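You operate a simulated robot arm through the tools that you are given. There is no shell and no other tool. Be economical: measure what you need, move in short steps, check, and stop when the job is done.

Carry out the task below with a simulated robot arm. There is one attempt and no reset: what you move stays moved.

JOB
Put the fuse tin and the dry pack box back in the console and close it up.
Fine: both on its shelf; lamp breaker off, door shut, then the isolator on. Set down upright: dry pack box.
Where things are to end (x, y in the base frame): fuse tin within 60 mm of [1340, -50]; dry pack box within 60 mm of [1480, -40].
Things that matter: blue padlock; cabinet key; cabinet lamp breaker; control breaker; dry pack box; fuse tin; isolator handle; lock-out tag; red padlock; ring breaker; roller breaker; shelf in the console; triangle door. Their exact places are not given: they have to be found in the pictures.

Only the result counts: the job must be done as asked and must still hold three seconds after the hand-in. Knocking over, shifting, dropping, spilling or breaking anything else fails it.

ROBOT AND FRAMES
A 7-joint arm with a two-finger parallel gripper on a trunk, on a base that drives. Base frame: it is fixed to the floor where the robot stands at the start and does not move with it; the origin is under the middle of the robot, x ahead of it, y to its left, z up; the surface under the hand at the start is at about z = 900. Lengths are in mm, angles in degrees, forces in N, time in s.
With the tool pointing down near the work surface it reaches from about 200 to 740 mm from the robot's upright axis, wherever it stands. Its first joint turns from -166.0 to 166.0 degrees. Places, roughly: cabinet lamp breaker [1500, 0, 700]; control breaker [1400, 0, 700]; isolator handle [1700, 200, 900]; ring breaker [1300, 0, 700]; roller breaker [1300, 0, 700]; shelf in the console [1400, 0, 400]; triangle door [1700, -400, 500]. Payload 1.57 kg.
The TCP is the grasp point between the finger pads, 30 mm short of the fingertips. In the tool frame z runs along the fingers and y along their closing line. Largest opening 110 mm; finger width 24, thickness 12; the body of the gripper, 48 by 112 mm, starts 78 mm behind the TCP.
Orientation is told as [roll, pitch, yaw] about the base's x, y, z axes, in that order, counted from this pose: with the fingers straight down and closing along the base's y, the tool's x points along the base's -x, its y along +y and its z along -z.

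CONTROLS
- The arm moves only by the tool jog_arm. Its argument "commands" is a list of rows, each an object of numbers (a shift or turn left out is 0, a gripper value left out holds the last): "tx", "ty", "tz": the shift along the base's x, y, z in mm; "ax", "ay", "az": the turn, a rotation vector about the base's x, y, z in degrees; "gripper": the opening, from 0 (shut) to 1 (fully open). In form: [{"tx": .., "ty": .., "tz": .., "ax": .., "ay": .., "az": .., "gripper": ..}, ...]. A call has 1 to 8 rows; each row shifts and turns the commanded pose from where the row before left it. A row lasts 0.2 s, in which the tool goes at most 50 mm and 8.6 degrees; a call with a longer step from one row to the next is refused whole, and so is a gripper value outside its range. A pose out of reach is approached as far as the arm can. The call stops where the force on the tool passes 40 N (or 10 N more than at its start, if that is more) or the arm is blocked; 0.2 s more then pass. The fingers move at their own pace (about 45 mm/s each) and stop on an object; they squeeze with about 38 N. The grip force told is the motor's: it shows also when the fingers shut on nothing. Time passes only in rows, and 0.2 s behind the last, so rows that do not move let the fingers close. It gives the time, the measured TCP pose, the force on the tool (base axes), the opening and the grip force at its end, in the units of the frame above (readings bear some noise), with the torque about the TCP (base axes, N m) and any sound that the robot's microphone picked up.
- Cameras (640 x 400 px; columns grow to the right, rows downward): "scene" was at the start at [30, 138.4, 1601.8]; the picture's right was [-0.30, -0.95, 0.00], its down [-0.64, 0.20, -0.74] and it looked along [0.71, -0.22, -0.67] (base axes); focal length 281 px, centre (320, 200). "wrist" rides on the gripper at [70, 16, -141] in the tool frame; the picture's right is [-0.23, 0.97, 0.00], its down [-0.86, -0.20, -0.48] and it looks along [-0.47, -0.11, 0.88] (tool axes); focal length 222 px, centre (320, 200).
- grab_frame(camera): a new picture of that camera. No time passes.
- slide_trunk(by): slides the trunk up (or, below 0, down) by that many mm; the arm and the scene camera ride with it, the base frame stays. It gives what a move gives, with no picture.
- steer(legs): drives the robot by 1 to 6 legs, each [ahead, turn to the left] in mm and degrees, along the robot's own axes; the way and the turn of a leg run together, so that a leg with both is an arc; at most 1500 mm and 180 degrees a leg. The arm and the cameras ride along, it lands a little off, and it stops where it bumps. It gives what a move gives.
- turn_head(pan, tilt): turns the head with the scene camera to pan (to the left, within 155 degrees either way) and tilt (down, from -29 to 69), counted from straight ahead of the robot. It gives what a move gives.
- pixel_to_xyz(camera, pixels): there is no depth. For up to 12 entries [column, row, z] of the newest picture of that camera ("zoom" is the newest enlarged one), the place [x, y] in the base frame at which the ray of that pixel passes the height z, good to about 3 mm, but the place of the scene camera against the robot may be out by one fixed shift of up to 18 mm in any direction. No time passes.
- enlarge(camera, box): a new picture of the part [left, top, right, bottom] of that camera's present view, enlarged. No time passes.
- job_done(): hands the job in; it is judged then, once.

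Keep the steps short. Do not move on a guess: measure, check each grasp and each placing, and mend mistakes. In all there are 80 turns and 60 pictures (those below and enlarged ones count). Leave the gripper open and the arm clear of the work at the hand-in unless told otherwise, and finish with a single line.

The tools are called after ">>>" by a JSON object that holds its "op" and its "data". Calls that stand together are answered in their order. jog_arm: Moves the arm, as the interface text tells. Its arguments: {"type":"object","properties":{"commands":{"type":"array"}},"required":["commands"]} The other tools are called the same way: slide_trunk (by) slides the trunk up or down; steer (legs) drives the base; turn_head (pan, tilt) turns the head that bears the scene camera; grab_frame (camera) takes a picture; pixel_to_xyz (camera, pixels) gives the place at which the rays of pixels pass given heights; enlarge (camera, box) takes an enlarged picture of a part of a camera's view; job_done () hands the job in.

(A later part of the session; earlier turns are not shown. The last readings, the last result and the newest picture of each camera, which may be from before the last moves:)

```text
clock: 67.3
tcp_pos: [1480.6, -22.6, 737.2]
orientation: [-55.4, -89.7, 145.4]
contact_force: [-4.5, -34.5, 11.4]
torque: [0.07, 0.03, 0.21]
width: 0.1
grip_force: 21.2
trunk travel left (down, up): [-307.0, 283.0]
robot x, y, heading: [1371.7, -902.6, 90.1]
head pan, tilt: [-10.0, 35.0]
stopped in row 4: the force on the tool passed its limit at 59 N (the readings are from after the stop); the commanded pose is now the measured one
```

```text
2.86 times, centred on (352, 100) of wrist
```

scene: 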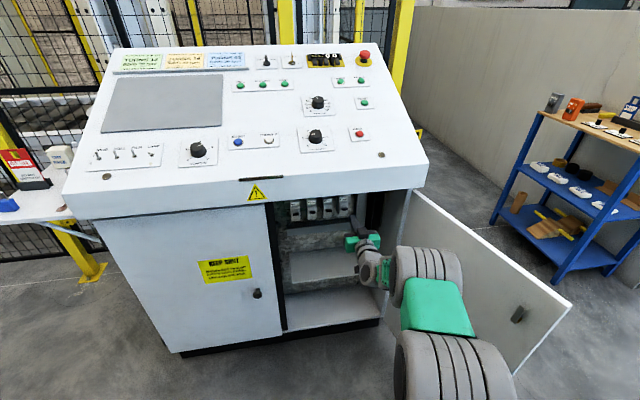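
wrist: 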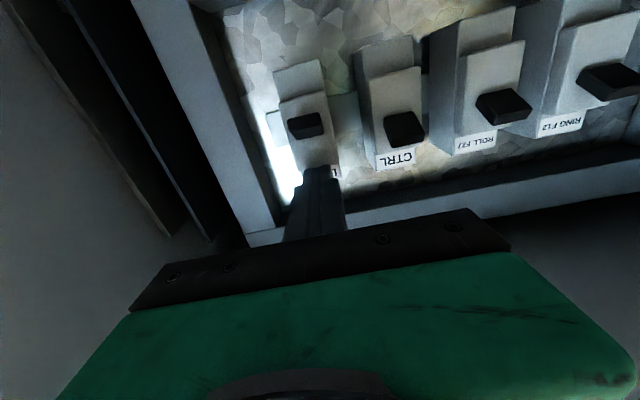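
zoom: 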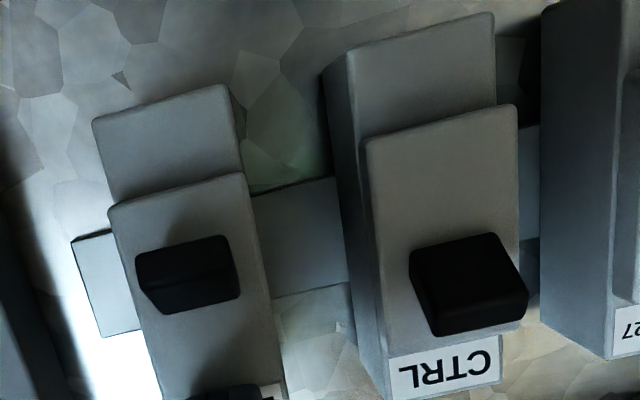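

The LAMP lever has clearly moved down compared with CTRL. To be sure it's at its stop, I press once more from above with the tips just off the face, then retreat and view.

>>> {"op": "jog_arm", "data": {"commands": [{"ty": -6}, {"tz": -10}, {"tz": -10}, {"tz": -8}, {"tz": -6}, {"tz": -6}, {"tz": -6}, {"tz": -5}]}}

>>> {"op": "jog_arm", "data": {"commands": [{"tz": 6}, {"ty": -20, "tz": 10}, {"ty": -40}, {"ty": -45}, {}]}}

>>> {"op": "enlarge", "data": {"camera": "wrist", "box": [250, 30, 490, 180]}}

```text
clock: 68.7
tcp_pos: [1481.9, -22.1, 715.9]
orientation: [-170.4, -88.2, -99.8]
contact_force: [-2.2, -21.1, 13.6]
torque: [0.19, 0.19, 0.09]
width: 0.1
grip_force: 21.4
trunk travel left (down, up): [-307.0, 283.0]
robot x, y, heading: [1375.8, -898.9, 90.2]
head pan, tilt: [-10.0, 35.0]
stopped in row 7: the force on the tool passed its limit at 50 N (the readings are from after the stop); the commanded pose is now the measured one
```

```text
clock: 69.9
tcp_pos: [1481.8, -126.1, 723.7]
orientation: [-165.0, -88.7, -105.1]
contact_force: [-0.5, -0.4, -0.9]
torque: [0.0, -0.02, -0.03]
width: 0.2
grip_force: 21.5
trunk travel left (down, up): [-307.0, 283.0]
robot x, y, heading: [1370.3, -901.0, 90.2]
head pan, tilt: [-10.0, 35.0]
```

```text
2.67 times, centred on (370, 105) of wrist
```

zoom: 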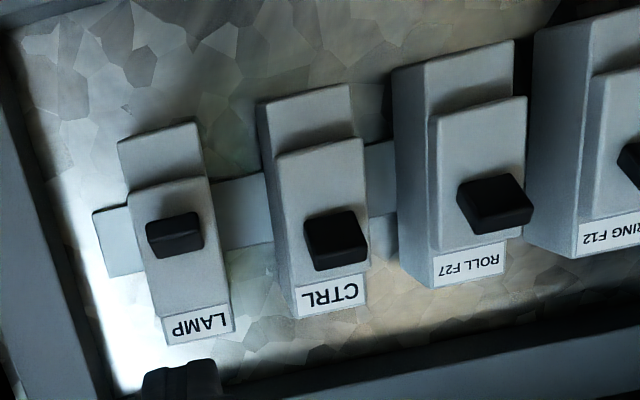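

>>> {"op": "enlarge", "data": {"camera": "wrist", "box": [290, 90, 400, 150]}}

```text
5.82 times, centred on (345, 120) of wrist
```

zoom: 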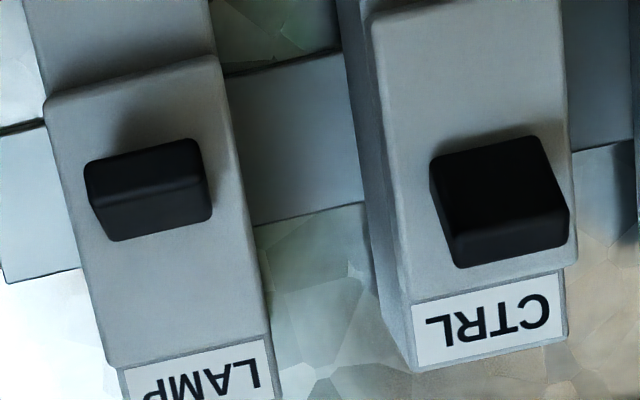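

Geometry of the lever faces suggests LAMP is only part way (still slightly above level): my fingertips were jammed on the body face. I'll push again at y 12 mm further out so only the lever is touched.

>>> {"op": "jog_arm", "data": {"commands": [{"tz": 20}, {"ty": 40}, {"ty": 30}, {"ty": 17}, {"ty": 1, "tz": -10}, {"tz": -10}, {"tz": -6}]}}

>>> {"op": "jog_arm", "data": {"commands": [{"tz": -5}, {"tz": -5}, {"tz": -5}, {"tz": -5}, {"tz": -5}, {"tz": -5}]}}

```text
clock: 71.5
tcp_pos: [1481.0, -39.8, 719.3]
orientation: [-166.0, -88.8, -104.2]
contact_force: [-0.4, 0.1, 0.7]
torque: [0.0, 0.01, 0.0]
width: 0.0
grip_force: 21.4
trunk travel left (down, up): [-307.0, 283.0]
robot x, y, heading: [1372.7, -903.1, 90.4]
head pan, tilt: [-10.0, 35.0]
```

```text
clock: 72.8
tcp_pos: [1484.6, -36.2, 708.4]
orientation: [-171.4, -87.2, -98.8]
contact_force: [-1.2, -12.2, 12.8]
torque: [0.28, 0.15, -0.17]
width: 0.0
grip_force: 21.1
trunk travel left (down, up): [-307.0, 283.0]
robot x, y, heading: [1366.7, -906.6, 90.4]
head pan, tilt: [-10.0, 35.0]
stopped in row 6: the force on the tool passed its limit at 42 N (the readings are from after the stop); the commanded pose is now the measured one
```

It hit a firm stop again. I'll retreat downward-out and compare the levers from above with the scene camera.

>>> {"op": "jog_arm", "data": {"commands": [{"tz": 8}, {"ty": -30}, {"ty": -40, "tz": -20}, {"ty": -30, "tz": -30}, {"tz": -40}, {"tz": -40}]}}

>>> {"op": "enlarge", "data": {"camera": "scene", "box": [275, 185, 371, 245]}}

>>> {"op": "enlarge", "data": {"camera": "wrist", "box": [260, 60, 500, 210]}}

```text
clock: 74.2
tcp_pos: [1482.2, -132.1, 580.6]
orientation: [-169.6, -87.5, -100.5]
contact_force: [-0.5, 0.4, 0.1]
torque: [-0.09, 0.0, -0.01]
width: 0.0
grip_force: 21.7
trunk travel left (down, up): [-307.0, 283.0]
robot x, y, heading: [1371.0, -898.8, 90.5]
head pan, tilt: [-10.0, 35.0]
```

```text
6.67 times, centred on (323, 215) of scene
```

zoom: 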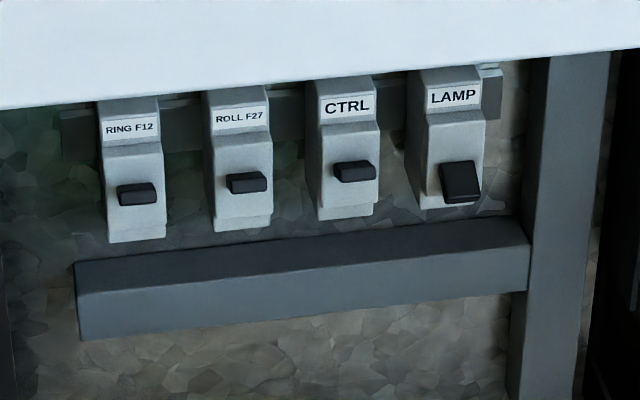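

```text
2.67 times, centred on (380, 135) of wrist
```

zoom: 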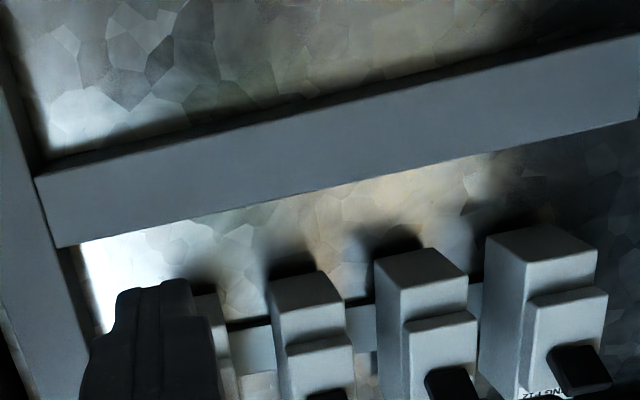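

From above it's clear: the LAMP lever now points fully down while the other three are unchanged. LAMP is off. Next, the boxes: back off 250, raise the trunk to start height, tilt the tool to 40° below level, open the gripper.

>>> {"op": "steer", "data": {"legs": [[-250, 0]]}}

>>> {"op": "slide_trunk", "data": {"by": 220}}

>>> {"op": "jog_arm", "data": {"commands": [{"ax": -8, "tz": 40, "tx": -10, "gripper": 1}, {"ax": -8, "tz": 40, "tx": -10}, {"ax": -8, "tz": 40, "tx": -20}, {"ax": -8, "tz": 40, "tx": -20}, {"ax": -6, "tz": 40, "tx": -20}, {"tz": 40, "tx": -20}, {"tz": 10, "tx": -10}, {}]}}

```text
clock: 76.0
tcp_pos: [1486.0, -378.9, 580.6]
orientation: [-169.8, -87.7, -100.3]
contact_force: [-0.1, 0.1, -0.5]
torque: [0.0, -0.02, -0.01]
width: 0.1
grip_force: 21.6
trunk travel left (down, up): [-307.0, 283.0]
robot x, y, heading: [1372.9, -1148.0, 90.2]
head pan, tilt: [-10.0, 35.0]
```

```text
clock: 78.3
tcp_pos: [1485.1, -379.7, 800.7]
orientation: [-170.0, -87.7, -100.3]
contact_force: [0.3, -0.2, 0.0]
torque: [0.01, -0.01, -0.01]
width: 0.0
grip_force: 21.4
trunk travel left (down, up): [-527.0, 63.0]
robot x, y, heading: [1372.8, -1147.1, 90.1]
head pan, tilt: [-10.0, 35.0]
```

```text
clock: 80.1
tcp_pos: [1375.4, -381.3, 1050.9]
orientation: [-0.9, -54.2, 90.7]
contact_force: [0.1, -0.2, -1.1]
torque: [-0.03, 0.0, -0.02]
width: 109.9
grip_force: 0.0
trunk travel left (down, up): [-527.0, 63.0]
robot x, y, heading: [1375.3, -1147.8, 89.9]
head pan, tilt: [-10.0, 35.0]
```

Pull the TCP in to about 640 ahead, then drive back to the tray along the clear path, reversing the last part so that the arm points away from the cage.

>>> {"op": "jog_arm", "data": {"commands": [{"ty": -45, "ax": 2}, {"ty": -45, "ax": 2}, {"ty": -40}, {}]}}

>>> {"op": "steer", "data": {"legs": [[0, -90], [-900, 0], [0, -60], [-1380, 0], [0, 60]]}}

>>> {"op": "turn_head", "data": {"pan": 0, "tilt": 50}}

>>> {"op": "grab_frame", "data": {"camera": "wrist"}}

```text
clock: 81.1
tcp_pos: [1375.3, -513.6, 1049.1]
orientation: [-0.9, -58.4, 90.8]
contact_force: [-0.6, -0.5, 0.9]
torque: [-0.02, 0.01, -0.01]
width: 110.1
grip_force: 0.1
trunk travel left (down, up): [-527.0, 63.0]
robot x, y, heading: [1369.0, -1148.0, 90.1]
head pan, tilt: [-10.0, 35.0]
```

```text
clock: 101.4
tcp_pos: [419.8, -3.0, 1050.8]
orientation: [-3.2, -58.4, -3.6]
contact_force: [-2.0, -25.3, 3.2]
torque: [-0.46, 0.02, -0.47]
width: 86.7
grip_force: 0.0
trunk travel left (down, up): [-527.0, 63.0]
robot x, y, heading: [-210.5, 63.3, -4.5]
head pan, tilt: [-10.0, 35.0]
stopped in leg 5: the force on the tool passed its limit at 46 N (the readings are from after the stop); the commanded pose is now the measured one
```

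```text
clock: 102.1
tcp_pos: [419.8, -0.4, 1051.7]
orientation: [-2.8, -58.6, -3.6]
contact_force: [0.5, -28.7, 7.4]
torque: [-0.34, -0.16, -0.63]
width: 83.7
grip_force: 0.1
trunk travel left (down, up): [-527.0, 63.0]
robot x, y, heading: [-211.1, 65.5, -4.6]
head pan, tilt: [0.0, 50.0]
```

```text
21 pictures are left
```

wrist: 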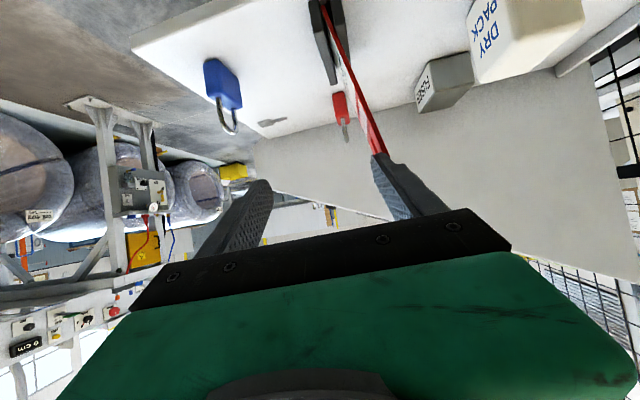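

The left finger touched the tall lock-out tag standing in its holder. I move straight away from it (-y) and check whether it shifted.

>>> {"op": "jog_arm", "data": {"commands": [{"ty": -20}, {"ty": -30}, {"ty": -40}, {"tz": 45}, {"tz": 45}, {"tz": 45}]}}

>>> {"op": "grab_frame", "data": {"camera": "wrist"}}

>>> {"op": "grab_frame", "data": {"camera": "scene"}}

```text
clock: 103.5
tcp_pos: [420.6, -88.5, 1186.6]
orientation: [-2.7, -58.3, -3.3]
contact_force: [0.7, 0.3, 0.8]
torque: [0.03, 0.01, -0.01]
width: 110.0
grip_force: 0.0
trunk travel left (down, up): [-527.0, 63.0]
robot x, y, heading: [-209.5, 65.2, -4.4]
head pan, tilt: [0.0, 50.0]
```

```text
20 pictures are left
```

wrist: 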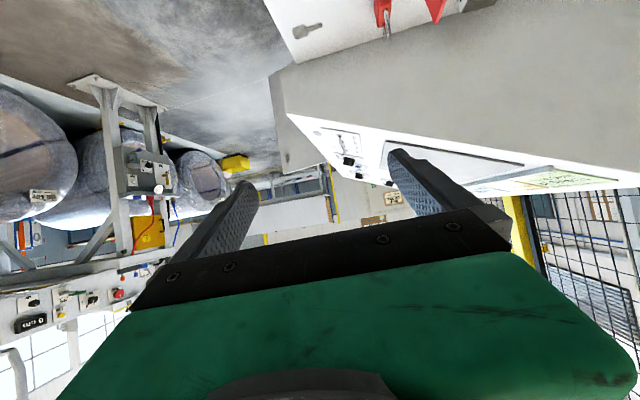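

```text
19 pictures are left
```

scene: 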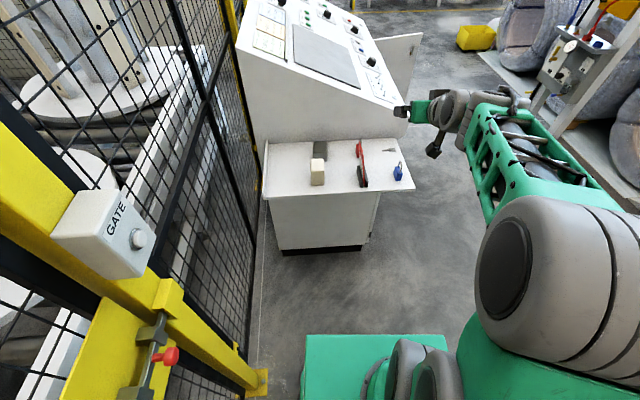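

>>> {"op": "enlarge", "data": {"camera": "scene", "box": [256, 125, 432, 235]}}

>>> {"op": "pixel_to_xyz", "data": {"camera": "scene", "pixels": [[363, 187, 900], [361, 172, 900], [358, 145, 1020], [311, 184, 900], [323, 184, 900], [311, 161, 975], [398, 179, 900]]}}

```text
3.64 times, centred on (344, 180) of scene
```

zoom: 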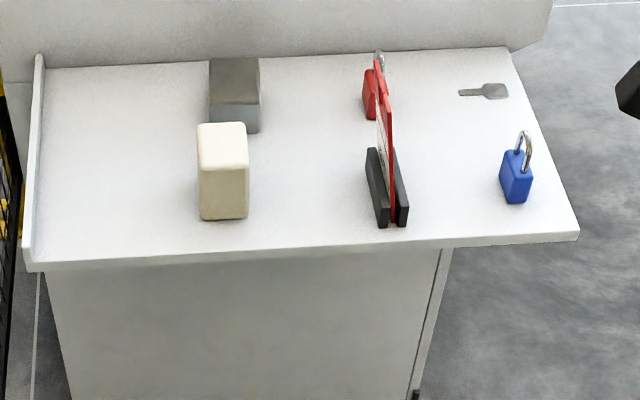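

```text
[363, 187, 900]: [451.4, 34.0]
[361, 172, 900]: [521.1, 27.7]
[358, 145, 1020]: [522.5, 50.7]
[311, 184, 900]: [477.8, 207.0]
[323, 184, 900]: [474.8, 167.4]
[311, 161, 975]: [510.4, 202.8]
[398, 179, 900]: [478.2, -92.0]
```

The tag stands upright in its holder, apparently in place. Now, high above everything (z≈1186), move left behind the white DRY PACK box and tilt the tool down to measure with the wrist camera.

>>> {"op": "jog_arm", "data": {"commands": [{"tx": -15, "ty": 40}, {"tx": -15, "ty": 40, "az": 3.4}, {"tx": -15, "ty": 40, "ay": 8}, {"tx": -15, "ty": 40, "ay": 8}, {"tx": -15, "ty": 40, "ay": 8}, {"ty": 40, "ay": 8}, {"ty": 40, "ax": 2}, {}]}}

>>> {"op": "grab_frame", "data": {"camera": "wrist"}}

```text
clock: 105.3
tcp_pos: [343.8, 191.8, 1188.3]
orientation: [-0.5, -26.4, -0.9]
contact_force: [-0.6, -1.0, -0.3]
torque: [0.0, -0.01, 0.0]
width: 109.9
grip_force: 0.0
trunk travel left (down, up): [-527.0, 63.0]
robot x, y, heading: [-212.3, 63.4, -4.5]
head pan, tilt: [0.0, 50.0]
```

```text
17 pictures are left
```

wrist: 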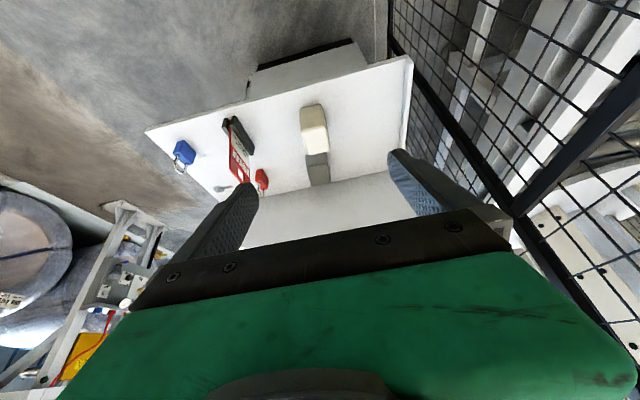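

>>> {"op": "enlarge", "data": {"camera": "wrist", "box": [210, 90, 370, 190]}}

```text
4.00 times, centred on (290, 140) of wrist
```

zoom: 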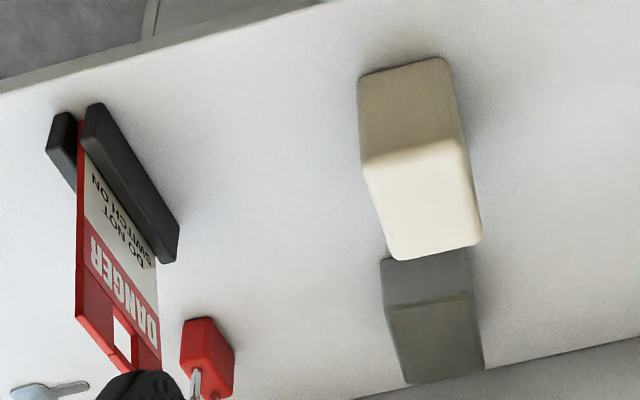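

>>> {"op": "pixel_to_xyz", "data": {"camera": "zoom", "pixels": [[359, 78, 900], [446, 60, 900], [362, 168, 980], [460, 140, 980], [395, 258, 980], [480, 240, 980], [388, 308, 940], [470, 292, 940], [410, 382, 940], [484, 368, 940], [382, 262, 900], [90, 110, 900]]}}

```text
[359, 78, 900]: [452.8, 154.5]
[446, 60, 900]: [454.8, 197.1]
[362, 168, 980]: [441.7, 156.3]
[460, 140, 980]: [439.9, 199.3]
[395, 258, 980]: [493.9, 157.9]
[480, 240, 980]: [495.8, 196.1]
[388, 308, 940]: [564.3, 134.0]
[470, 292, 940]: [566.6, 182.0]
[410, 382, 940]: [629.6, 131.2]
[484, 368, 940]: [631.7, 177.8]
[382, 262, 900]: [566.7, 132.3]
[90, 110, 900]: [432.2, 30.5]
```

DRY PACK: centre (480,176), 43 wide × 53 deep × 64 tall. FUSES tin: centre (598,157), 48 × 65 × 40. Tag is well clear at y≈30. I'll come to a pre-grasp behind and above the white box, pitch -50.

>>> {"op": "jog_arm", "data": {"commands": [{"tx": 9, "ty": -4, "tz": -42, "ay": -8}, {"tx": 9, "ty": -4, "tz": -42, "ay": -8}, {"tx": 9, "ty": -4, "tz": -42, "ay": -7.6}, {"tx": 9, "ty": -4, "tz": -42, "az": 0.9}, {}]}}

```text
clock: 106.5
tcp_pos: [380.8, 177.2, 1015.1]
orientation: [0.1, -49.9, -0.4]
contact_force: [0.0, 0.9, -0.9]
torque: [0.0, -0.02, 0.02]
width: 109.9
grip_force: 0.1
trunk travel left (down, up): [-527.0, 63.0]
robot x, y, heading: [-208.0, 65.3, -4.7]
head pan, tilt: [0.0, 50.0]
```

Advance along the tool axis to (480,176,935) and close.

>>> {"op": "jog_arm", "data": {"commands": [{"tx": 33, "tz": -27}, {"tx": 33, "tz": -27}, {"tx": 33, "tz": -26}, {}, {"gripper": 0}, {}, {}, {}]}}

>>> {"op": "jog_arm", "data": {"commands": [{}, {"tz": 10}, {"tz": 25}, {"tz": 40}, {"tz": 40}, {}]}}

>>> {"op": "grab_frame", "data": {"camera": "wrist"}}

```text
clock: 108.3
tcp_pos: [481.3, 176.9, 936.2]
orientation: [0.1, -50.0, -0.4]
contact_force: [-0.2, -1.6, 0.8]
torque: [-0.03, 0.03, -0.05]
width: 44.8
grip_force: 14.1
trunk travel left (down, up): [-527.0, 63.0]
robot x, y, heading: [-209.6, 65.3, -4.4]
head pan, tilt: [0.0, 50.0]
```

```text
clock: 109.7
tcp_pos: [476.9, 177.3, 1053.4]
orientation: [0.1, -49.9, -0.4]
contact_force: [-0.6, -0.9, 0.2]
torque: [0.0, 0.01, 0.01]
width: 44.4
grip_force: 38.1
trunk travel left (down, up): [-527.0, 63.0]
robot x, y, heading: [-207.7, 64.4, -4.3]
head pan, tilt: [0.0, 50.0]
```

```text
15 pictures are left
```

wrist: 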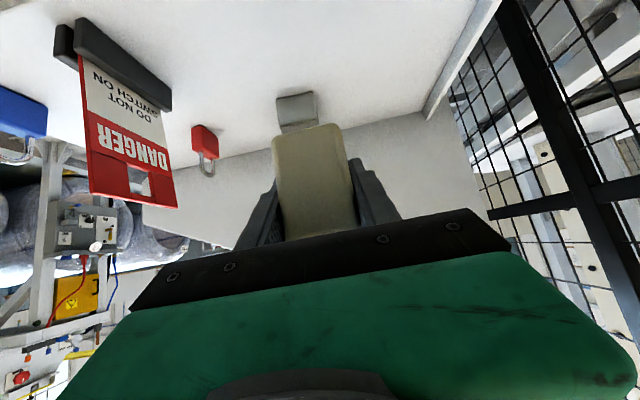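

Held firmly (44 mm, 38 N); box bottom is 36 mm under the TCP. Raise to z≈1190 to clear the tag and drive to the console front.

>>> {"op": "jog_arm", "data": {"commands": [{"tz": 35, "tx": -15}, {"tz": 35, "tx": -15}, {"tz": 35, "tx": -15}, {"tz": 30, "tx": -10}, {}]}}

>>> {"op": "steer", "data": {"legs": [[0, -55.6], [1380, 0], [0, 60], [880, 0], [0, 90]]}}

```text
clock: 110.9
tcp_pos: [428.1, 177.2, 1184.8]
orientation: [0.1, -49.9, -0.3]
contact_force: [0.2, -0.4, -1.0]
torque: [0.0, 0.0, 0.02]
width: 44.7
grip_force: 38.1
trunk travel left (down, up): [-527.0, 63.0]
robot x, y, heading: [-208.5, 67.0, -4.7]
head pan, tilt: [0.0, 50.0]
```

```text
clock: 130.8
tcp_pos: [1282.7, -450.1, 1184.9]
orientation: [0.1, -49.9, 92.3]
contact_force: [0.6, 0.7, -1.1]
torque: [0.0, -0.03, 0.01]
width: 44.6
grip_force: 38.3
trunk travel left (down, up): [-527.0, 63.0]
robot x, y, heading: [1422.8, -1084.1, 88.3]
head pan, tilt: [0.0, 50.0]
```

Robot is at (1423,-1084). Align: move the box to x=1480, lower the arm, square yaw; then lower the trunk in free space.

>>> {"op": "jog_arm", "data": {"commands": [{"tx": 30, "tz": -35, "az": -2.3}, {"tx": 30, "tz": -35}, {"tx": 30, "tz": -35}, {"tx": 30, "tz": -35}, {"tx": 30, "tz": -35}, {"tx": 30, "tz": -25}, {"tx": 17}, {}]}}

>>> {"op": "slide_trunk", "data": {"by": -400}}

>>> {"op": "slide_trunk", "data": {"by": -105}}

>>> {"op": "grab_frame", "data": {"camera": "scene"}}

```text
clock: 132.6
tcp_pos: [1478.5, -450.4, 985.3]
orientation: [0.1, -50.0, 89.9]
contact_force: [0.6, 0.7, -0.7]
torque: [-0.03, -0.01, 0.0]
width: 44.5
grip_force: 38.1
trunk travel left (down, up): [-527.0, 63.0]
robot x, y, heading: [1423.8, -1084.6, 88.1]
head pan, tilt: [0.0, 50.0]
```

```text
clock: 136.4
tcp_pos: [1478.9, -451.1, 585.4]
orientation: [0.1, -49.8, 89.9]
contact_force: [0.0, -0.2, -1.8]
torque: [-0.02, 0.0, -0.04]
width: 44.6
grip_force: 38.6
trunk travel left (down, up): [-127.0, 463.0]
robot x, y, heading: [1428.0, -1085.6, 88.3]
head pan, tilt: [0.0, 50.0]
```

```text
clock: 137.8
tcp_pos: [1478.7, -450.5, 480.8]
orientation: [0.1, -50.1, 90.0]
contact_force: [0.1, 0.0, -2.0]
torque: [-0.02, 0.0, -0.05]
width: 44.7
grip_force: 38.0
trunk travel left (down, up): [-22.0, 568.0]
robot x, y, heading: [1425.8, -1082.2, 88.0]
head pan, tilt: [0.0, 50.0]
```

```text
14 pictures are left
```

scene: 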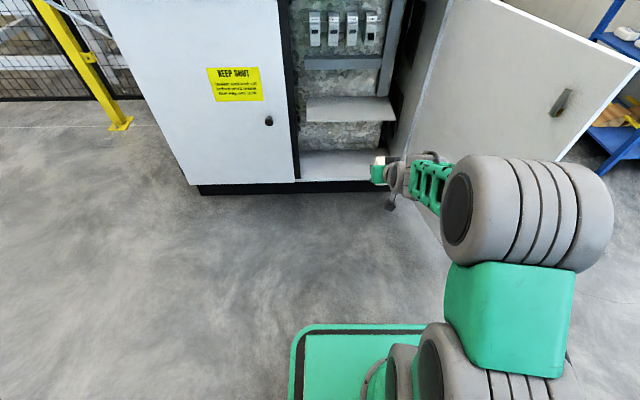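

Elbow is out on the right; reach forward first (straightens the arm), then drive in slowly.

>>> {"op": "jog_arm", "data": {"commands": [{"ty": 40}, {"ty": 40}, {"ty": 40}, {}]}}

>>> {"op": "steer", "data": {"legs": [[0, 2], [220, 0]]}}

>>> {"op": "grab_frame", "data": {"camera": "scene"}}

```text
clock: 138.8
tcp_pos: [1478.9, -328.0, 482.0]
orientation: [0.1, -49.9, 90.1]
contact_force: [-0.4, -0.7, -2.1]
torque: [0.0, 0.0, 0.02]
width: 44.8
grip_force: 38.0
trunk travel left (down, up): [-22.0, 568.0]
robot x, y, heading: [1419.8, -1083.9, 88.4]
head pan, tilt: [0.0, 50.0]
```

```text
clock: 140.8
tcp_pos: [1455.0, -107.5, 481.5]
orientation: [0.1, -49.9, 91.9]
contact_force: [0.8, -1.1, -2.1]
torque: [0.0, 0.0, -0.05]
width: 44.7
grip_force: 37.8
trunk travel left (down, up): [-22.0, 568.0]
robot x, y, heading: [1427.7, -865.1, 90.2]
head pan, tilt: [0.0, 50.0]
```

```text
13 pictures are left
```

scene: 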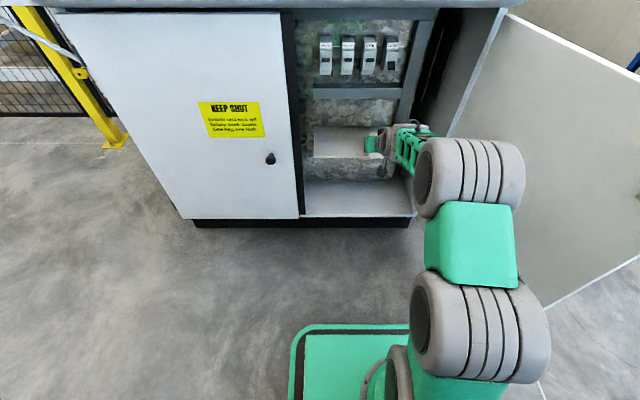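

Clear of the door. Drive another 70, then adjust with the arm.

>>> {"op": "steer", "data": {"legs": [[70, 0]]}}

>>> {"op": "jog_arm", "data": {"commands": [{"tx": 25, "az": -1.9}, {"ty": 22}, {"tz": -15}, {"tz": -12}, {}]}}

>>> {"op": "grab_frame", "data": {"camera": "wrist"}}

```text
clock: 141.8
tcp_pos: [1454.3, -40.8, 481.8]
orientation: [0.1, -49.9, 91.9]
contact_force: [1.0, -0.2, -0.8]
torque: [-0.02, 0.02, 0.0]
width: 44.6
grip_force: 38.1
trunk travel left (down, up): [-22.0, 568.0]
robot x, y, heading: [1423.3, -797.8, 90.0]
head pan, tilt: [0.0, 50.0]
```

```text
clock: 143.1
tcp_pos: [1478.0, -16.2, 460.9]
orientation: [0.0, -50.5, 89.9]
contact_force: [1.1, -0.9, 16.3]
torque: [-0.53, -0.04, 0.01]
width: 44.7
grip_force: 37.7
trunk travel left (down, up): [-22.0, 568.0]
robot x, y, heading: [1423.6, -797.7, 90.1]
head pan, tilt: [0.0, 50.0]
```

```text
12 pictures are left
```

wrist: 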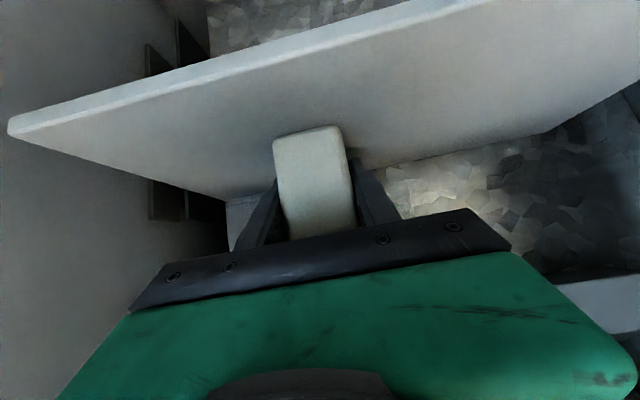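

Contact at z 461 with 16 N: the shelf is at about z 425 and the box sits on it, its front well behind the shelf edge. Release, wait, and retreat along the tool axis.

>>> {"op": "jog_arm", "data": {"commands": [{"tz": 1}, {"gripper": 1}, {}, {}, {}, {}, {}]}}

>>> {"op": "jog_arm", "data": {"commands": [{"ty": -15, "tz": 12}, {"ty": -30, "tz": 25}, {"ty": -30, "tz": 25}, {"ty": -38, "tz": 10}, {"ty": -40}, {}]}}

>>> {"op": "grab_frame", "data": {"camera": "wrist"}}

```text
clock: 144.7
tcp_pos: [1477.5, -18.4, 456.5]
orientation: [0.1, -49.9, 89.9]
contact_force: [-0.5, -1.0, 0.3]
torque: [-0.01, -0.02, -0.01]
width: 110.0
grip_force: 0.1
trunk travel left (down, up): [-22.0, 568.0]
robot x, y, heading: [1421.2, -797.0, 89.8]
head pan, tilt: [0.0, 50.0]
```

```text
clock: 146.1
tcp_pos: [1481.2, -168.4, 527.9]
orientation: [0.0, -49.9, 89.9]
contact_force: [-0.9, -0.3, -0.2]
torque: [0.01, -0.03, -0.05]
width: 109.9
grip_force: 0.0
trunk travel left (down, up): [-22.0, 568.0]
robot x, y, heading: [1422.9, -801.2, 89.9]
head pan, tilt: [0.0, 50.0]
```

```text
11 pictures are left
```

wrist: 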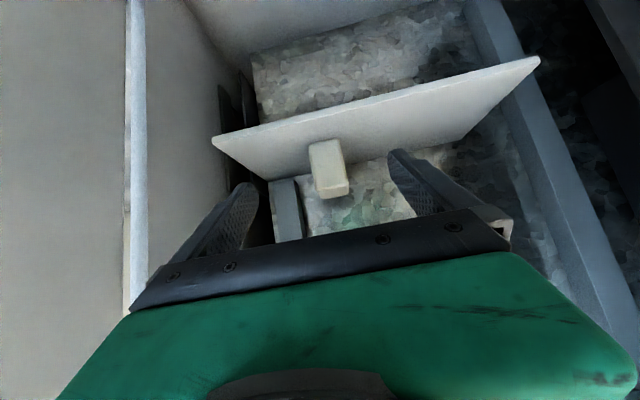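

DRY PACK stands upright on the shelf. I go back for the FUSES tin: back off, raise trunk and arm, then the same path.

>>> {"op": "pixel_to_xyz", "data": {"camera": "wrist", "pixels": [[309, 146, 424], [340, 140, 424], [319, 196, 488], [349, 190, 488], [540, 58, 424], [212, 138, 424]]}}

>>> {"op": "steer", "data": {"legs": [[-330, 0]]}}

>>> {"op": "slide_trunk", "data": {"by": 400}}

>>> {"op": "slide_trunk", "data": {"by": 105}}

>>> {"op": "jog_arm", "data": {"commands": [{"tz": 40, "tx": -30}, {"tz": 40, "tx": -30}, {"tz": 40, "tx": -30}, {"tz": 40, "tx": -30}, {"tx": -40, "ty": -20}, {"tx": -40, "ty": -20}, {}]}}

>>> {"op": "steer", "data": {"legs": [[0, -90], [-900, 0], [0, -60], [-1380, 0], [0, 60]]}}

```text
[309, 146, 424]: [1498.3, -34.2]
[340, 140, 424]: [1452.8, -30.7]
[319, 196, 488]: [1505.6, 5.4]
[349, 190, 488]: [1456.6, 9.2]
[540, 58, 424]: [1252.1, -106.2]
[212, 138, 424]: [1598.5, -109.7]
```

```text
clock: 148.2
tcp_pos: [1481.2, -496.8, 527.5]
orientation: [0.1, -49.9, 89.9]
contact_force: [-0.4, 0.0, 1.1]
torque: [0.01, -0.01, -0.01]
width: 110.1
grip_force: 0.0
trunk travel left (down, up): [-22.0, 568.0]
robot x, y, heading: [1423.0, -1125.9, 90.0]
head pan, tilt: [0.0, 50.0]
```

```text
clock: 152.1
tcp_pos: [1480.9, -496.0, 928.2]
orientation: [0.1, -49.9, 89.9]
contact_force: [0.8, 0.3, -0.6]
torque: [0.0, -0.03, 0.02]
width: 110.1
grip_force: 0.0
trunk travel left (down, up): [-422.0, 168.0]
robot x, y, heading: [1423.4, -1124.6, 90.0]
head pan, tilt: [0.0, 50.0]
```

```text
clock: 153.4
tcp_pos: [1481.6, -495.2, 1033.1]
orientation: [0.1, -49.9, 89.9]
contact_force: [0.8, -0.2, 0.1]
torque: [0.0, -0.01, -0.02]
width: 110.0
grip_force: 0.1
trunk travel left (down, up): [-527.0, 63.0]
robot x, y, heading: [1423.2, -1125.1, 90.0]
head pan, tilt: [0.0, 50.0]
```

```text
clock: 155.0
tcp_pos: [1276.5, -537.2, 1196.2]
orientation: [0.1, -49.9, 89.9]
contact_force: [-0.8, 1.5, -0.3]
torque: [-0.01, 0.02, 0.01]
width: 109.7
grip_force: 0.0
trunk travel left (down, up): [-527.0, 63.0]
robot x, y, heading: [1422.8, -1124.8, 90.4]
head pan, tilt: [0.0, 50.0]
```

```text
clock: 175.4
tcp_pos: [476.0, 243.2, 1195.1]
orientation: [0.1, -49.9, -1.6]
contact_force: [-0.3, 0.1, -0.6]
torque: [0.02, 0.01, -0.02]
width: 110.0
grip_force: 0.0
trunk travel left (down, up): [-527.0, 63.0]
robot x, y, heading: [-116.6, 114.5, -1.9]
head pan, tilt: [0.0, 50.0]
```

Shelf is at z≈424 with front edge y≈-107; DRY PACK is centred at about (1477,-12). Now the tin at (598,157): pre-grasp at (492,157,1017).

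>>> {"op": "jog_arm", "data": {"commands": [{"tx": 4, "ty": -21, "tz": -40, "az": 1.6}, {"tx": 4, "ty": -21, "tz": -40}, {"tx": 4, "ty": -22, "tz": -40}, {"tx": 4, "ty": -22, "tz": -40}, {"tz": -18}, {}]}}

>>> {"op": "enlarge", "data": {"camera": "wrist", "box": [200, 60, 440, 210]}}

```text
clock: 176.8
tcp_pos: [494.5, 156.6, 1016.0]
orientation: [0.1, -50.0, 0.0]
contact_force: [-0.9, 0.2, 0.3]
torque: [0.01, 0.01, 0.0]
width: 110.1
grip_force: 0.0
trunk travel left (down, up): [-527.0, 63.0]
robot x, y, heading: [-113.3, 113.7, -1.7]
head pan, tilt: [0.0, 50.0]
```

```text
2.67 times, centred on (320, 135) of wrist
```

zoom: 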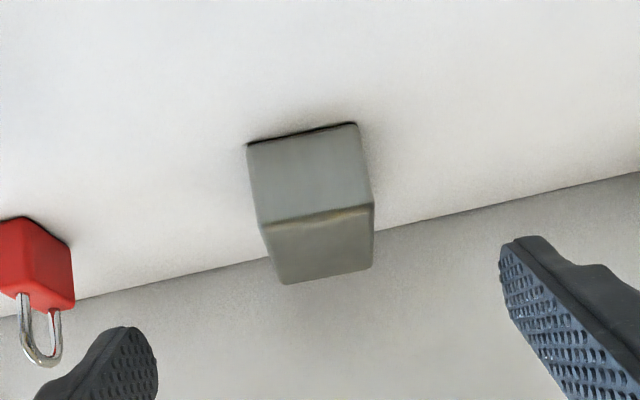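

>>> {"op": "pixel_to_xyz", "data": {"camera": "zoom", "pixels": [[248, 145, 900], [358, 125, 900], [262, 223, 938], [374, 205, 938], [285, 285, 938], [372, 268, 938], [70, 243, 910], [75, 300, 910], [62, 340, 903]]}}

```text
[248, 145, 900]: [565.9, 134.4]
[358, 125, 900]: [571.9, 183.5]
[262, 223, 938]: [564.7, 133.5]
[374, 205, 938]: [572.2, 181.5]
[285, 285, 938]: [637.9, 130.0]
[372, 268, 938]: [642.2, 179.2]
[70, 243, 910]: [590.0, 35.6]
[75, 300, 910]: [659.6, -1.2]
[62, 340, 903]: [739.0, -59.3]
```

Tin centre ≈ (603,157), turned about -4°. Red padlock is clear of the fingers. Advance and grip.

>>> {"op": "jog_arm", "data": {"commands": [{"tx": 35, "tz": -28, "az": -4}, {"tx": 35, "tz": -28}, {"tx": 34, "tz": -26}, {}, {"gripper": 0}, {}, {}, {}]}}

>>> {"op": "jog_arm", "data": {"commands": [{}, {"tz": 10}, {"tz": 25}, {"tz": 40}, {"tz": 40}, {}]}}

>>> {"op": "grab_frame", "data": {"camera": "wrist"}}

```text
clock: 178.6
tcp_pos: [595.7, 153.0, 934.8]
orientation: [0.1, -49.9, -4.1]
contact_force: [0.5, 0.4, -0.4]
torque: [0.03, -0.06, 0.04]
width: 49.8
grip_force: 16.4
trunk travel left (down, up): [-527.0, 63.0]
robot x, y, heading: [-114.4, 112.9, -1.6]
head pan, tilt: [0.0, 50.0]
```

```text
clock: 180.0
tcp_pos: [593.4, 157.3, 1051.7]
orientation: [0.2, -49.9, -4.0]
contact_force: [0.2, 1.2, -1.2]
torque: [0.04, 0.01, -0.02]
width: 49.7
grip_force: 38.2
trunk travel left (down, up): [-527.0, 63.0]
robot x, y, heading: [-115.2, 110.0, -1.6]
head pan, tilt: [0.0, 50.0]
```

```text
9 pictures are left
```

wrist: 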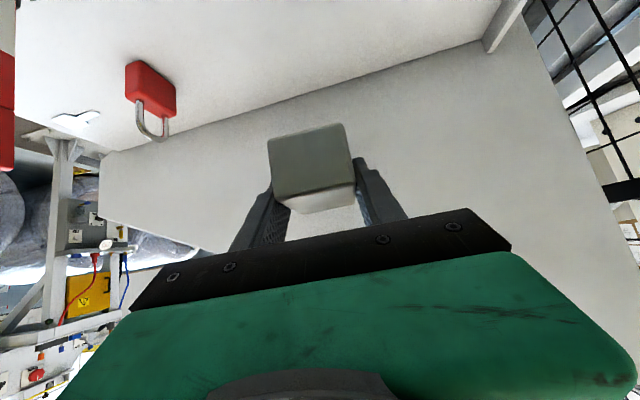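

Tin held (50 mm, 38 N); its bottom is 35 mm under the TCP. Raise, pull in, drive to the console.

>>> {"op": "jog_arm", "data": {"commands": [{"tz": 35, "tx": -20}, {"tz": 35, "tx": -25}, {"tz": 35, "tx": -25}, {"tz": 35, "tx": -25}, {"tx": -40}, {}]}}

>>> {"op": "steer", "data": {"legs": [[0, -58.4], [1420, 0], [0, 60], [790, 0], [0, 90]]}}

```text
clock: 181.4
tcp_pos: [459.1, 159.7, 1189.9]
orientation: [0.1, -49.9, -4.0]
contact_force: [-0.5, -0.3, -1.6]
torque: [-0.02, 0.0, 0.02]
width: 49.5
grip_force: 37.8
trunk travel left (down, up): [-527.0, 63.0]
robot x, y, heading: [-113.2, 111.4, -1.6]
head pan, tilt: [0.0, 50.0]
```

```text
clock: 201.7
tcp_pos: [1367.0, -569.9, 1190.3]
orientation: [0.0, -49.9, 88.5]
contact_force: [1.3, -0.4, -1.9]
torque: [0.01, 0.0, -0.01]
width: 49.8
grip_force: 37.7
trunk travel left (down, up): [-527.0, 63.0]
robot x, y, heading: [1440.5, -1144.5, 91.1]
head pan, tilt: [0.0, 50.0]
```

>>> {"op": "jog_arm", "data": {"commands": [{"tz": -40, "tx": -13, "az": 1.5}, {"tz": -40, "tx": -14}, {"tz": -40, "ty": 20}, {"tz": -40, "ty": 20}, {"tz": -40, "ty": 25}, {"ty": 40}, {"ty": 40}, {}]}}

>>> {"op": "slide_trunk", "data": {"by": -400}}

>>> {"op": "slide_trunk", "data": {"by": -100}}

>>> {"op": "steer", "data": {"legs": [[0, -1], [310, 0]]}}

```text
clock: 203.5
tcp_pos: [1343.4, -426.8, 990.6]
orientation: [0.1, -49.9, 90.0]
contact_force: [-0.2, -0.2, -1.6]
torque: [-0.01, 0.03, -0.02]
width: 49.6
grip_force: 38.3
trunk travel left (down, up): [-527.0, 63.0]
robot x, y, heading: [1437.6, -1140.7, 91.2]
head pan, tilt: [0.0, 50.0]
```

```text
clock: 207.3
tcp_pos: [1342.4, -427.7, 592.1]
orientation: [0.1, -49.9, 90.0]
contact_force: [-0.2, -0.2, -1.6]
torque: [-0.03, -0.03, -0.02]
width: 49.7
grip_force: 37.5
trunk travel left (down, up): [-127.0, 463.0]
robot x, y, heading: [1436.5, -1148.8, 90.9]
head pan, tilt: [0.0, 50.0]
```

```text
clock: 208.7
tcp_pos: [1343.1, -426.4, 490.6]
orientation: [0.2, -49.9, 90.0]
contact_force: [-0.4, -0.8, -1.4]
torque: [-0.03, 0.03, -0.03]
width: 49.2
grip_force: 37.7
trunk travel left (down, up): [-27.0, 563.0]
robot x, y, heading: [1439.9, -1143.1, 91.0]
head pan, tilt: [0.0, 50.0]
```

```text
clock: 211.1
tcp_pos: [1356.5, -116.8, 490.8]
orientation: [0.1, -49.9, 89.0]
contact_force: [0.0, -0.4, -1.6]
torque: [-0.02, 0.0, 0.0]
width: 49.6
grip_force: 38.2
trunk travel left (down, up): [-27.0, 563.0]
robot x, y, heading: [1437.1, -833.7, 90.2]
head pan, tilt: [0.0, 50.0]
```

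>>> {"op": "jog_arm", "data": {"commands": [{"tx": -16, "az": 1}, {"ty": 42}, {"ty": 42}, {"tz": -15}, {"tz": -8}, {"tz": -4}, {"tz": -3}, {"tz": -2}]}}

```text
clock: 212.9
tcp_pos: [1338.0, -32.2, 459.7]
orientation: [0.1, -49.9, 90.0]
contact_force: [0.1, -0.8, 1.1]
torque: [-0.1, -0.09, 0.0]
width: 49.8
grip_force: 38.4
trunk travel left (down, up): [-27.0, 563.0]
robot x, y, heading: [1436.3, -834.8, 90.2]
head pan, tilt: [0.0, 50.0]
```

Just touching. Press 2 mm more, release, then retreat along the tool axis and look.

>>> {"op": "jog_arm", "data": {"commands": [{"tz": -2}, {"tz": -1}, {"gripper": 1}, {}, {}, {}, {}]}}

>>> {"op": "jog_arm", "data": {"commands": [{"ty": -15, "tz": 12}, {"ty": -30, "tz": 25}, {"ty": -30, "tz": 25}, {"ty": -38, "tz": 10}, {"ty": -45}, {"ty": -45}, {"gripper": 0}]}}

>>> {"op": "grab_frame", "data": {"camera": "wrist"}}

```text
clock: 214.5
tcp_pos: [1340.3, -32.9, 455.8]
orientation: [0.1, -49.8, 90.0]
contact_force: [1.0, 0.8, -0.3]
torque: [0.01, 0.01, 0.03]
width: 110.0
grip_force: 0.1
trunk travel left (down, up): [-27.0, 563.0]
robot x, y, heading: [1440.9, -836.1, 90.0]
head pan, tilt: [0.0, 50.0]
```

```text
clock: 216.1
tcp_pos: [1342.3, -232.4, 528.2]
orientation: [0.1, -49.9, 90.0]
contact_force: [0.3, -0.9, -0.3]
torque: [-0.02, 0.0, 0.02]
width: 76.1
grip_force: 0.6
trunk travel left (down, up): [-27.0, 563.0]
robot x, y, heading: [1440.6, -835.3, 90.0]
head pan, tilt: [0.0, 50.0]
```

```text
8 pictures are left
```

wrist: 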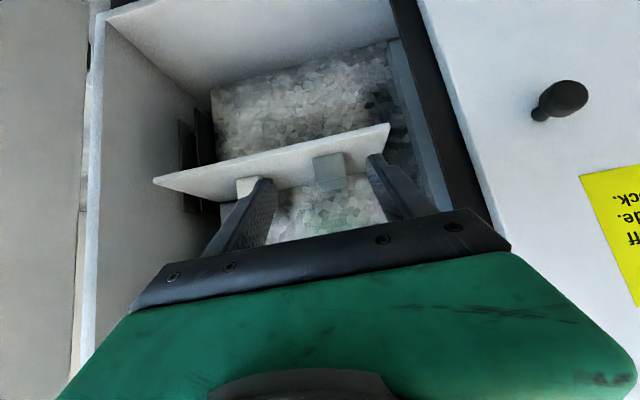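

Both are on the shelf: FUSES tin near (1340,-25), DRY PACK upright. Next the door, to be pushed shut from its outer side. I pull the arm in, back off and re-station the robot at x≈1700, then look at the door.

>>> {"op": "jog_arm", "data": {"commands": [{"ty": -40, "gripper": 0}, {"ty": -40}, {}]}}

>>> {"op": "steer", "data": {"legs": [[-460, 0], [0, -90], [270, 0], [0, 90]]}}

>>> {"op": "turn_head", "data": {"pan": -5, "tilt": 30}}

>>> {"op": "grab_frame", "data": {"camera": "scene"}}

```text
clock: 216.9
tcp_pos: [1341.3, -315.0, 526.1]
orientation: [0.2, -49.9, 90.0]
contact_force: [0.0, -0.4, 0.3]
torque: [-0.04, 0.0, 0.03]
width: 3.8
grip_force: 0.4
trunk travel left (down, up): [-27.0, 563.0]
robot x, y, heading: [1437.9, -835.5, 90.2]
head pan, tilt: [0.0, 50.0]
```

```text
clock: 228.8
tcp_pos: [1617.8, -766.9, 527.2]
orientation: [0.1, -49.9, 89.4]
contact_force: [0.0, 0.3, 0.3]
torque: [-0.03, -0.04, -0.02]
width: 0.0
grip_force: 21.3
trunk travel left (down, up): [-27.0, 563.0]
robot x, y, heading: [1712.3, -1285.4, 89.1]
head pan, tilt: [0.0, 50.0]
```

```text
clock: 229.6
tcp_pos: [1618.5, -766.5, 527.3]
orientation: [0.1, -49.9, 89.4]
contact_force: [0.0, -0.1, 0.1]
torque: [-0.02, 0.0, 0.05]
width: 0.2
grip_force: 21.2
trunk travel left (down, up): [-27.0, 563.0]
robot x, y, heading: [1708.2, -1289.6, 89.2]
head pan, tilt: [-5.0, 30.0]
```

```text
7 pictures are left
```

scene: 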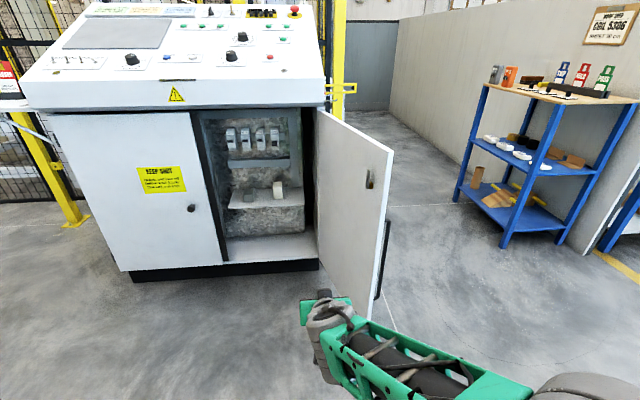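

The door's free edge runs (393,155)-(372,318) with a bar handle on its outer side. Measure it and the hinge.

>>> {"op": "pixel_to_xyz", "data": {"camera": "scene", "pixels": [[372, 318, 80], [372, 318, 110], [393, 155, 780], [393, 155, 800], [393, 155, 760], [318, 262, 100], [316, 108, 780], [384, 240, 450], [378, 298, 200], [372, 285, 250]]}}

```text
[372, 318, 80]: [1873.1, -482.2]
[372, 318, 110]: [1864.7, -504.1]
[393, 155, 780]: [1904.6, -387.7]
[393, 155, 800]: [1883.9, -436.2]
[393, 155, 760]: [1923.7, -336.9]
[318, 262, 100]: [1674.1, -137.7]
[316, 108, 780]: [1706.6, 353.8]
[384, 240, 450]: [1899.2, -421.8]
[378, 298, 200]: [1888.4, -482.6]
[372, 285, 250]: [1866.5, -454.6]
```

Door tip is near (1853,-517), hinge near (1661,-155), top about z 820. I'll move the tool right to x≈1960 at z≈620 (above the bar handle), then drive ahead so it's on the door's outer side.

>>> {"op": "jog_arm", "data": {"commands": [{"tx": 45, "tz": 15}, {"tx": 45, "tz": 15}, {"tx": 45, "tz": 15}, {"tx": 45, "tz": 15}, {"tx": 45, "tz": 15}, {"tx": 45, "tz": 15}, {"tx": 45}, {"tx": 35}]}}

>>> {"op": "steer", "data": {"legs": [[0, 0.8], [230, 0]]}}

>>> {"op": "grab_frame", "data": {"camera": "scene"}}

```text
clock: 231.4
tcp_pos: [1971.2, -763.9, 616.4]
orientation: [0.1, -49.9, 89.6]
contact_force: [0.8, 0.2, -0.3]
torque: [-0.04, 0.04, 0.0]
width: 0.0
grip_force: 21.1
trunk travel left (down, up): [-27.0, 563.0]
robot x, y, heading: [1714.3, -1288.0, 89.3]
head pan, tilt: [-5.0, 30.0]
```

```text
clock: 233.5
tcp_pos: [1964.6, -528.6, 614.7]
orientation: [0.1, -49.9, 90.2]
contact_force: [0.0, 0.1, -0.1]
torque: [0.01, 0.0, -0.02]
width: 0.2
grip_force: 21.5
trunk travel left (down, up): [-27.0, 563.0]
robot x, y, heading: [1710.9, -1057.3, 90.2]
head pan, tilt: [-5.0, 30.0]
```

```text
6 pictures are left
```

scene: 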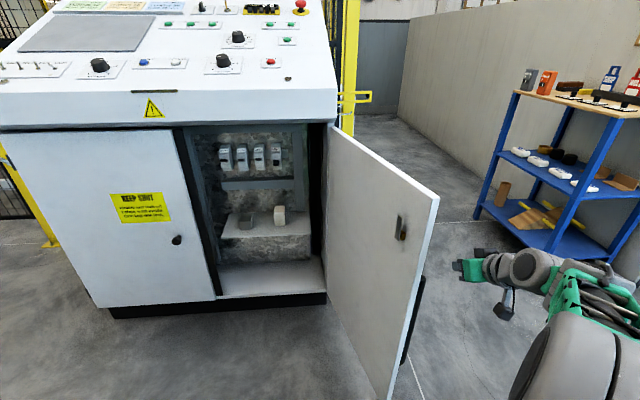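

The gripper is on the outer side. Move in 60, then sweep left pushing the door.

>>> {"op": "jog_arm", "data": {"commands": [{"ty": 30}, {"ty": 30}, {"tx": -30}, {"tx": -30}, {"tx": -30}, {"tx": -30}, {"tx": -30}, {"tx": -30}]}}

>>> {"op": "jog_arm", "data": {"commands": [{"tx": -30}, {"tx": -30}, {"tx": -30}, {"tx": -30}, {"tx": -30}, {"tx": -30}, {"tx": -30}, {"tx": -30}]}}

```text
clock: 235.3
tcp_pos: [1783.1, -467.9, 613.8]
orientation: [0.0, -49.9, 90.1]
contact_force: [0.1, -0.7, 0.1]
torque: [0.01, -0.01, 0.01]
width: 0.1
grip_force: 21.1
trunk travel left (down, up): [-27.0, 563.0]
robot x, y, heading: [1711.8, -1056.2, 90.1]
head pan, tilt: [-5.0, 30.0]
```

```text
clock: 237.1
tcp_pos: [1542.8, -468.0, 615.6]
orientation: [0.2, -49.9, 90.1]
contact_force: [0.5, -0.9, -0.3]
torque: [-0.01, 0.03, 0.04]
width: 0.1
grip_force: 21.3
trunk travel left (down, up): [-27.0, 563.0]
robot x, y, heading: [1710.9, -1055.3, 90.1]
head pan, tilt: [-5.0, 30.0]
```

>>> {"op": "grab_frame", "data": {"camera": "scene"}}

```text
5 pictures are left
```

scene: 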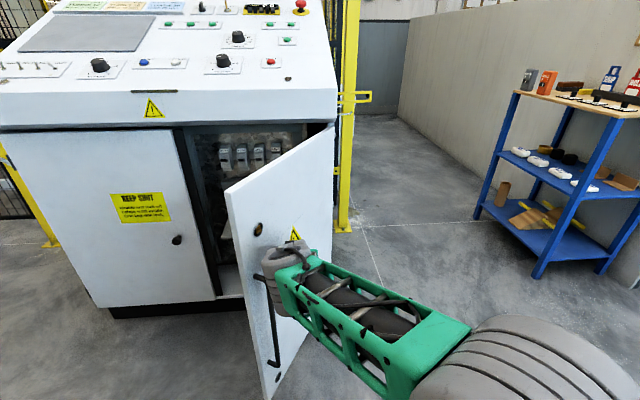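

The door follows nicely. Continue pushing left and forward with the arm.

>>> {"op": "jog_arm", "data": {"commands": [{"tx": -25, "ty": 15}, {"tx": -25, "ty": 20}, {"tx": -25, "ty": 25}, {"tx": -20, "ty": 30}, {"tx": -15, "ty": 30}, {"ty": 30}, {"ty": 30}]}}

>>> {"op": "steer", "data": {"legs": [[90, 0]]}}

```text
clock: 238.7
tcp_pos: [1433.4, -290.9, 614.4]
orientation: [0.2, -49.9, 90.2]
contact_force: [-0.3, -0.4, 0.8]
torque: [-0.01, 0.03, 0.02]
width: 0.0
grip_force: 21.4
trunk travel left (down, up): [-27.0, 563.0]
robot x, y, heading: [1706.4, -1054.3, 90.2]
head pan, tilt: [-5.0, 30.0]
```

```text
clock: 239.8
tcp_pos: [1432.5, -198.8, 614.0]
orientation: [0.0, -49.9, 90.2]
contact_force: [-1.0, 0.5, 0.2]
torque: [-0.02, 0.0, -0.01]
width: 0.2
grip_force: 21.2
trunk travel left (down, up): [-27.0, 563.0]
robot x, y, heading: [1706.4, -963.5, 90.5]
head pan, tilt: [-5.0, 30.0]
```

Now press gently forward with the arm until the door meets its frame, then check.

>>> {"op": "jog_arm", "data": {"commands": [{"ty": 10}, {"ty": 10}, {"ty": 8}, {"ty": 8}, {"ty": 8}, {"ty": 8}, {"ty": 8}, {"ty": 8}]}}

>>> {"op": "grab_frame", "data": {"camera": "scene"}}

```text
clock: 240.7
tcp_pos: [1432.8, -175.0, 614.0]
orientation: [0.2, -49.5, 90.0]
contact_force: [6.1, -22.0, 8.0]
torque: [-0.03, -0.09, -0.2]
width: 0.1
grip_force: 21.4
trunk travel left (down, up): [-27.0, 563.0]
robot x, y, heading: [1708.9, -967.9, 90.5]
head pan, tilt: [-5.0, 30.0]
stopped in row 4: the force on the tool passed its limit at 60 N (the readings are from after the stop); the commanded pose is now the measured one
```

```text
4 pictures are left
```

scene: 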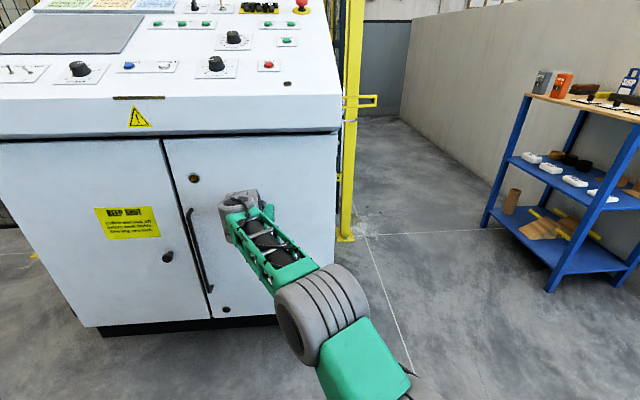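

The door is flush shut. Next the isolator, which should be on the console's right-hand side wall around (1700,200,900). I measure the free floor there and back off.

>>> {"op": "pixel_to_xyz", "data": {"camera": "scene", "pixels": [[548, 290, 0], [482, 222, 0], [345, 240, 0], [400, 117, 0], [372, 112, 0], [620, 285, 0], [335, 265, 100]]}}

>>> {"op": "steer", "data": {"legs": [[-250, 0], [0, -90], [300, 0]]}}

>>> {"op": "slide_trunk", "data": {"by": 350}}

```text
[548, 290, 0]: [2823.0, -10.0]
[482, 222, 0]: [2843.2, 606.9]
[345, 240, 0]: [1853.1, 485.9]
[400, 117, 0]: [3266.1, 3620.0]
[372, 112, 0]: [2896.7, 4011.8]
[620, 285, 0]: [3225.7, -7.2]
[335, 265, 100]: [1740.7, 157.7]
```

```text
clock: 248.1
tcp_pos: [2817.6, -984.5, 612.1]
orientation: [0.0, -49.2, -2.3]
contact_force: [-1.3, -0.9, -0.3]
torque: [0.01, 0.02, -0.03]
width: 0.0
grip_force: 20.8
trunk travel left (down, up): [-27.0, 563.0]
robot x, y, heading: [2017.7, -1230.7, -2.4]
head pan, tilt: [-5.0, 30.0]
```

```text
clock: 251.5
tcp_pos: [2817.5, -984.5, 960.5]
orientation: [0.0, -49.3, -2.2]
contact_force: [0.4, -0.8, 0.1]
torque: [0.02, 0.0, -0.01]
width: 0.0
grip_force: 21.5
trunk travel left (down, up): [-377.0, 213.0]
robot x, y, heading: [2016.1, -1228.1, -2.1]
head pan, tilt: [-5.0, 30.0]
```

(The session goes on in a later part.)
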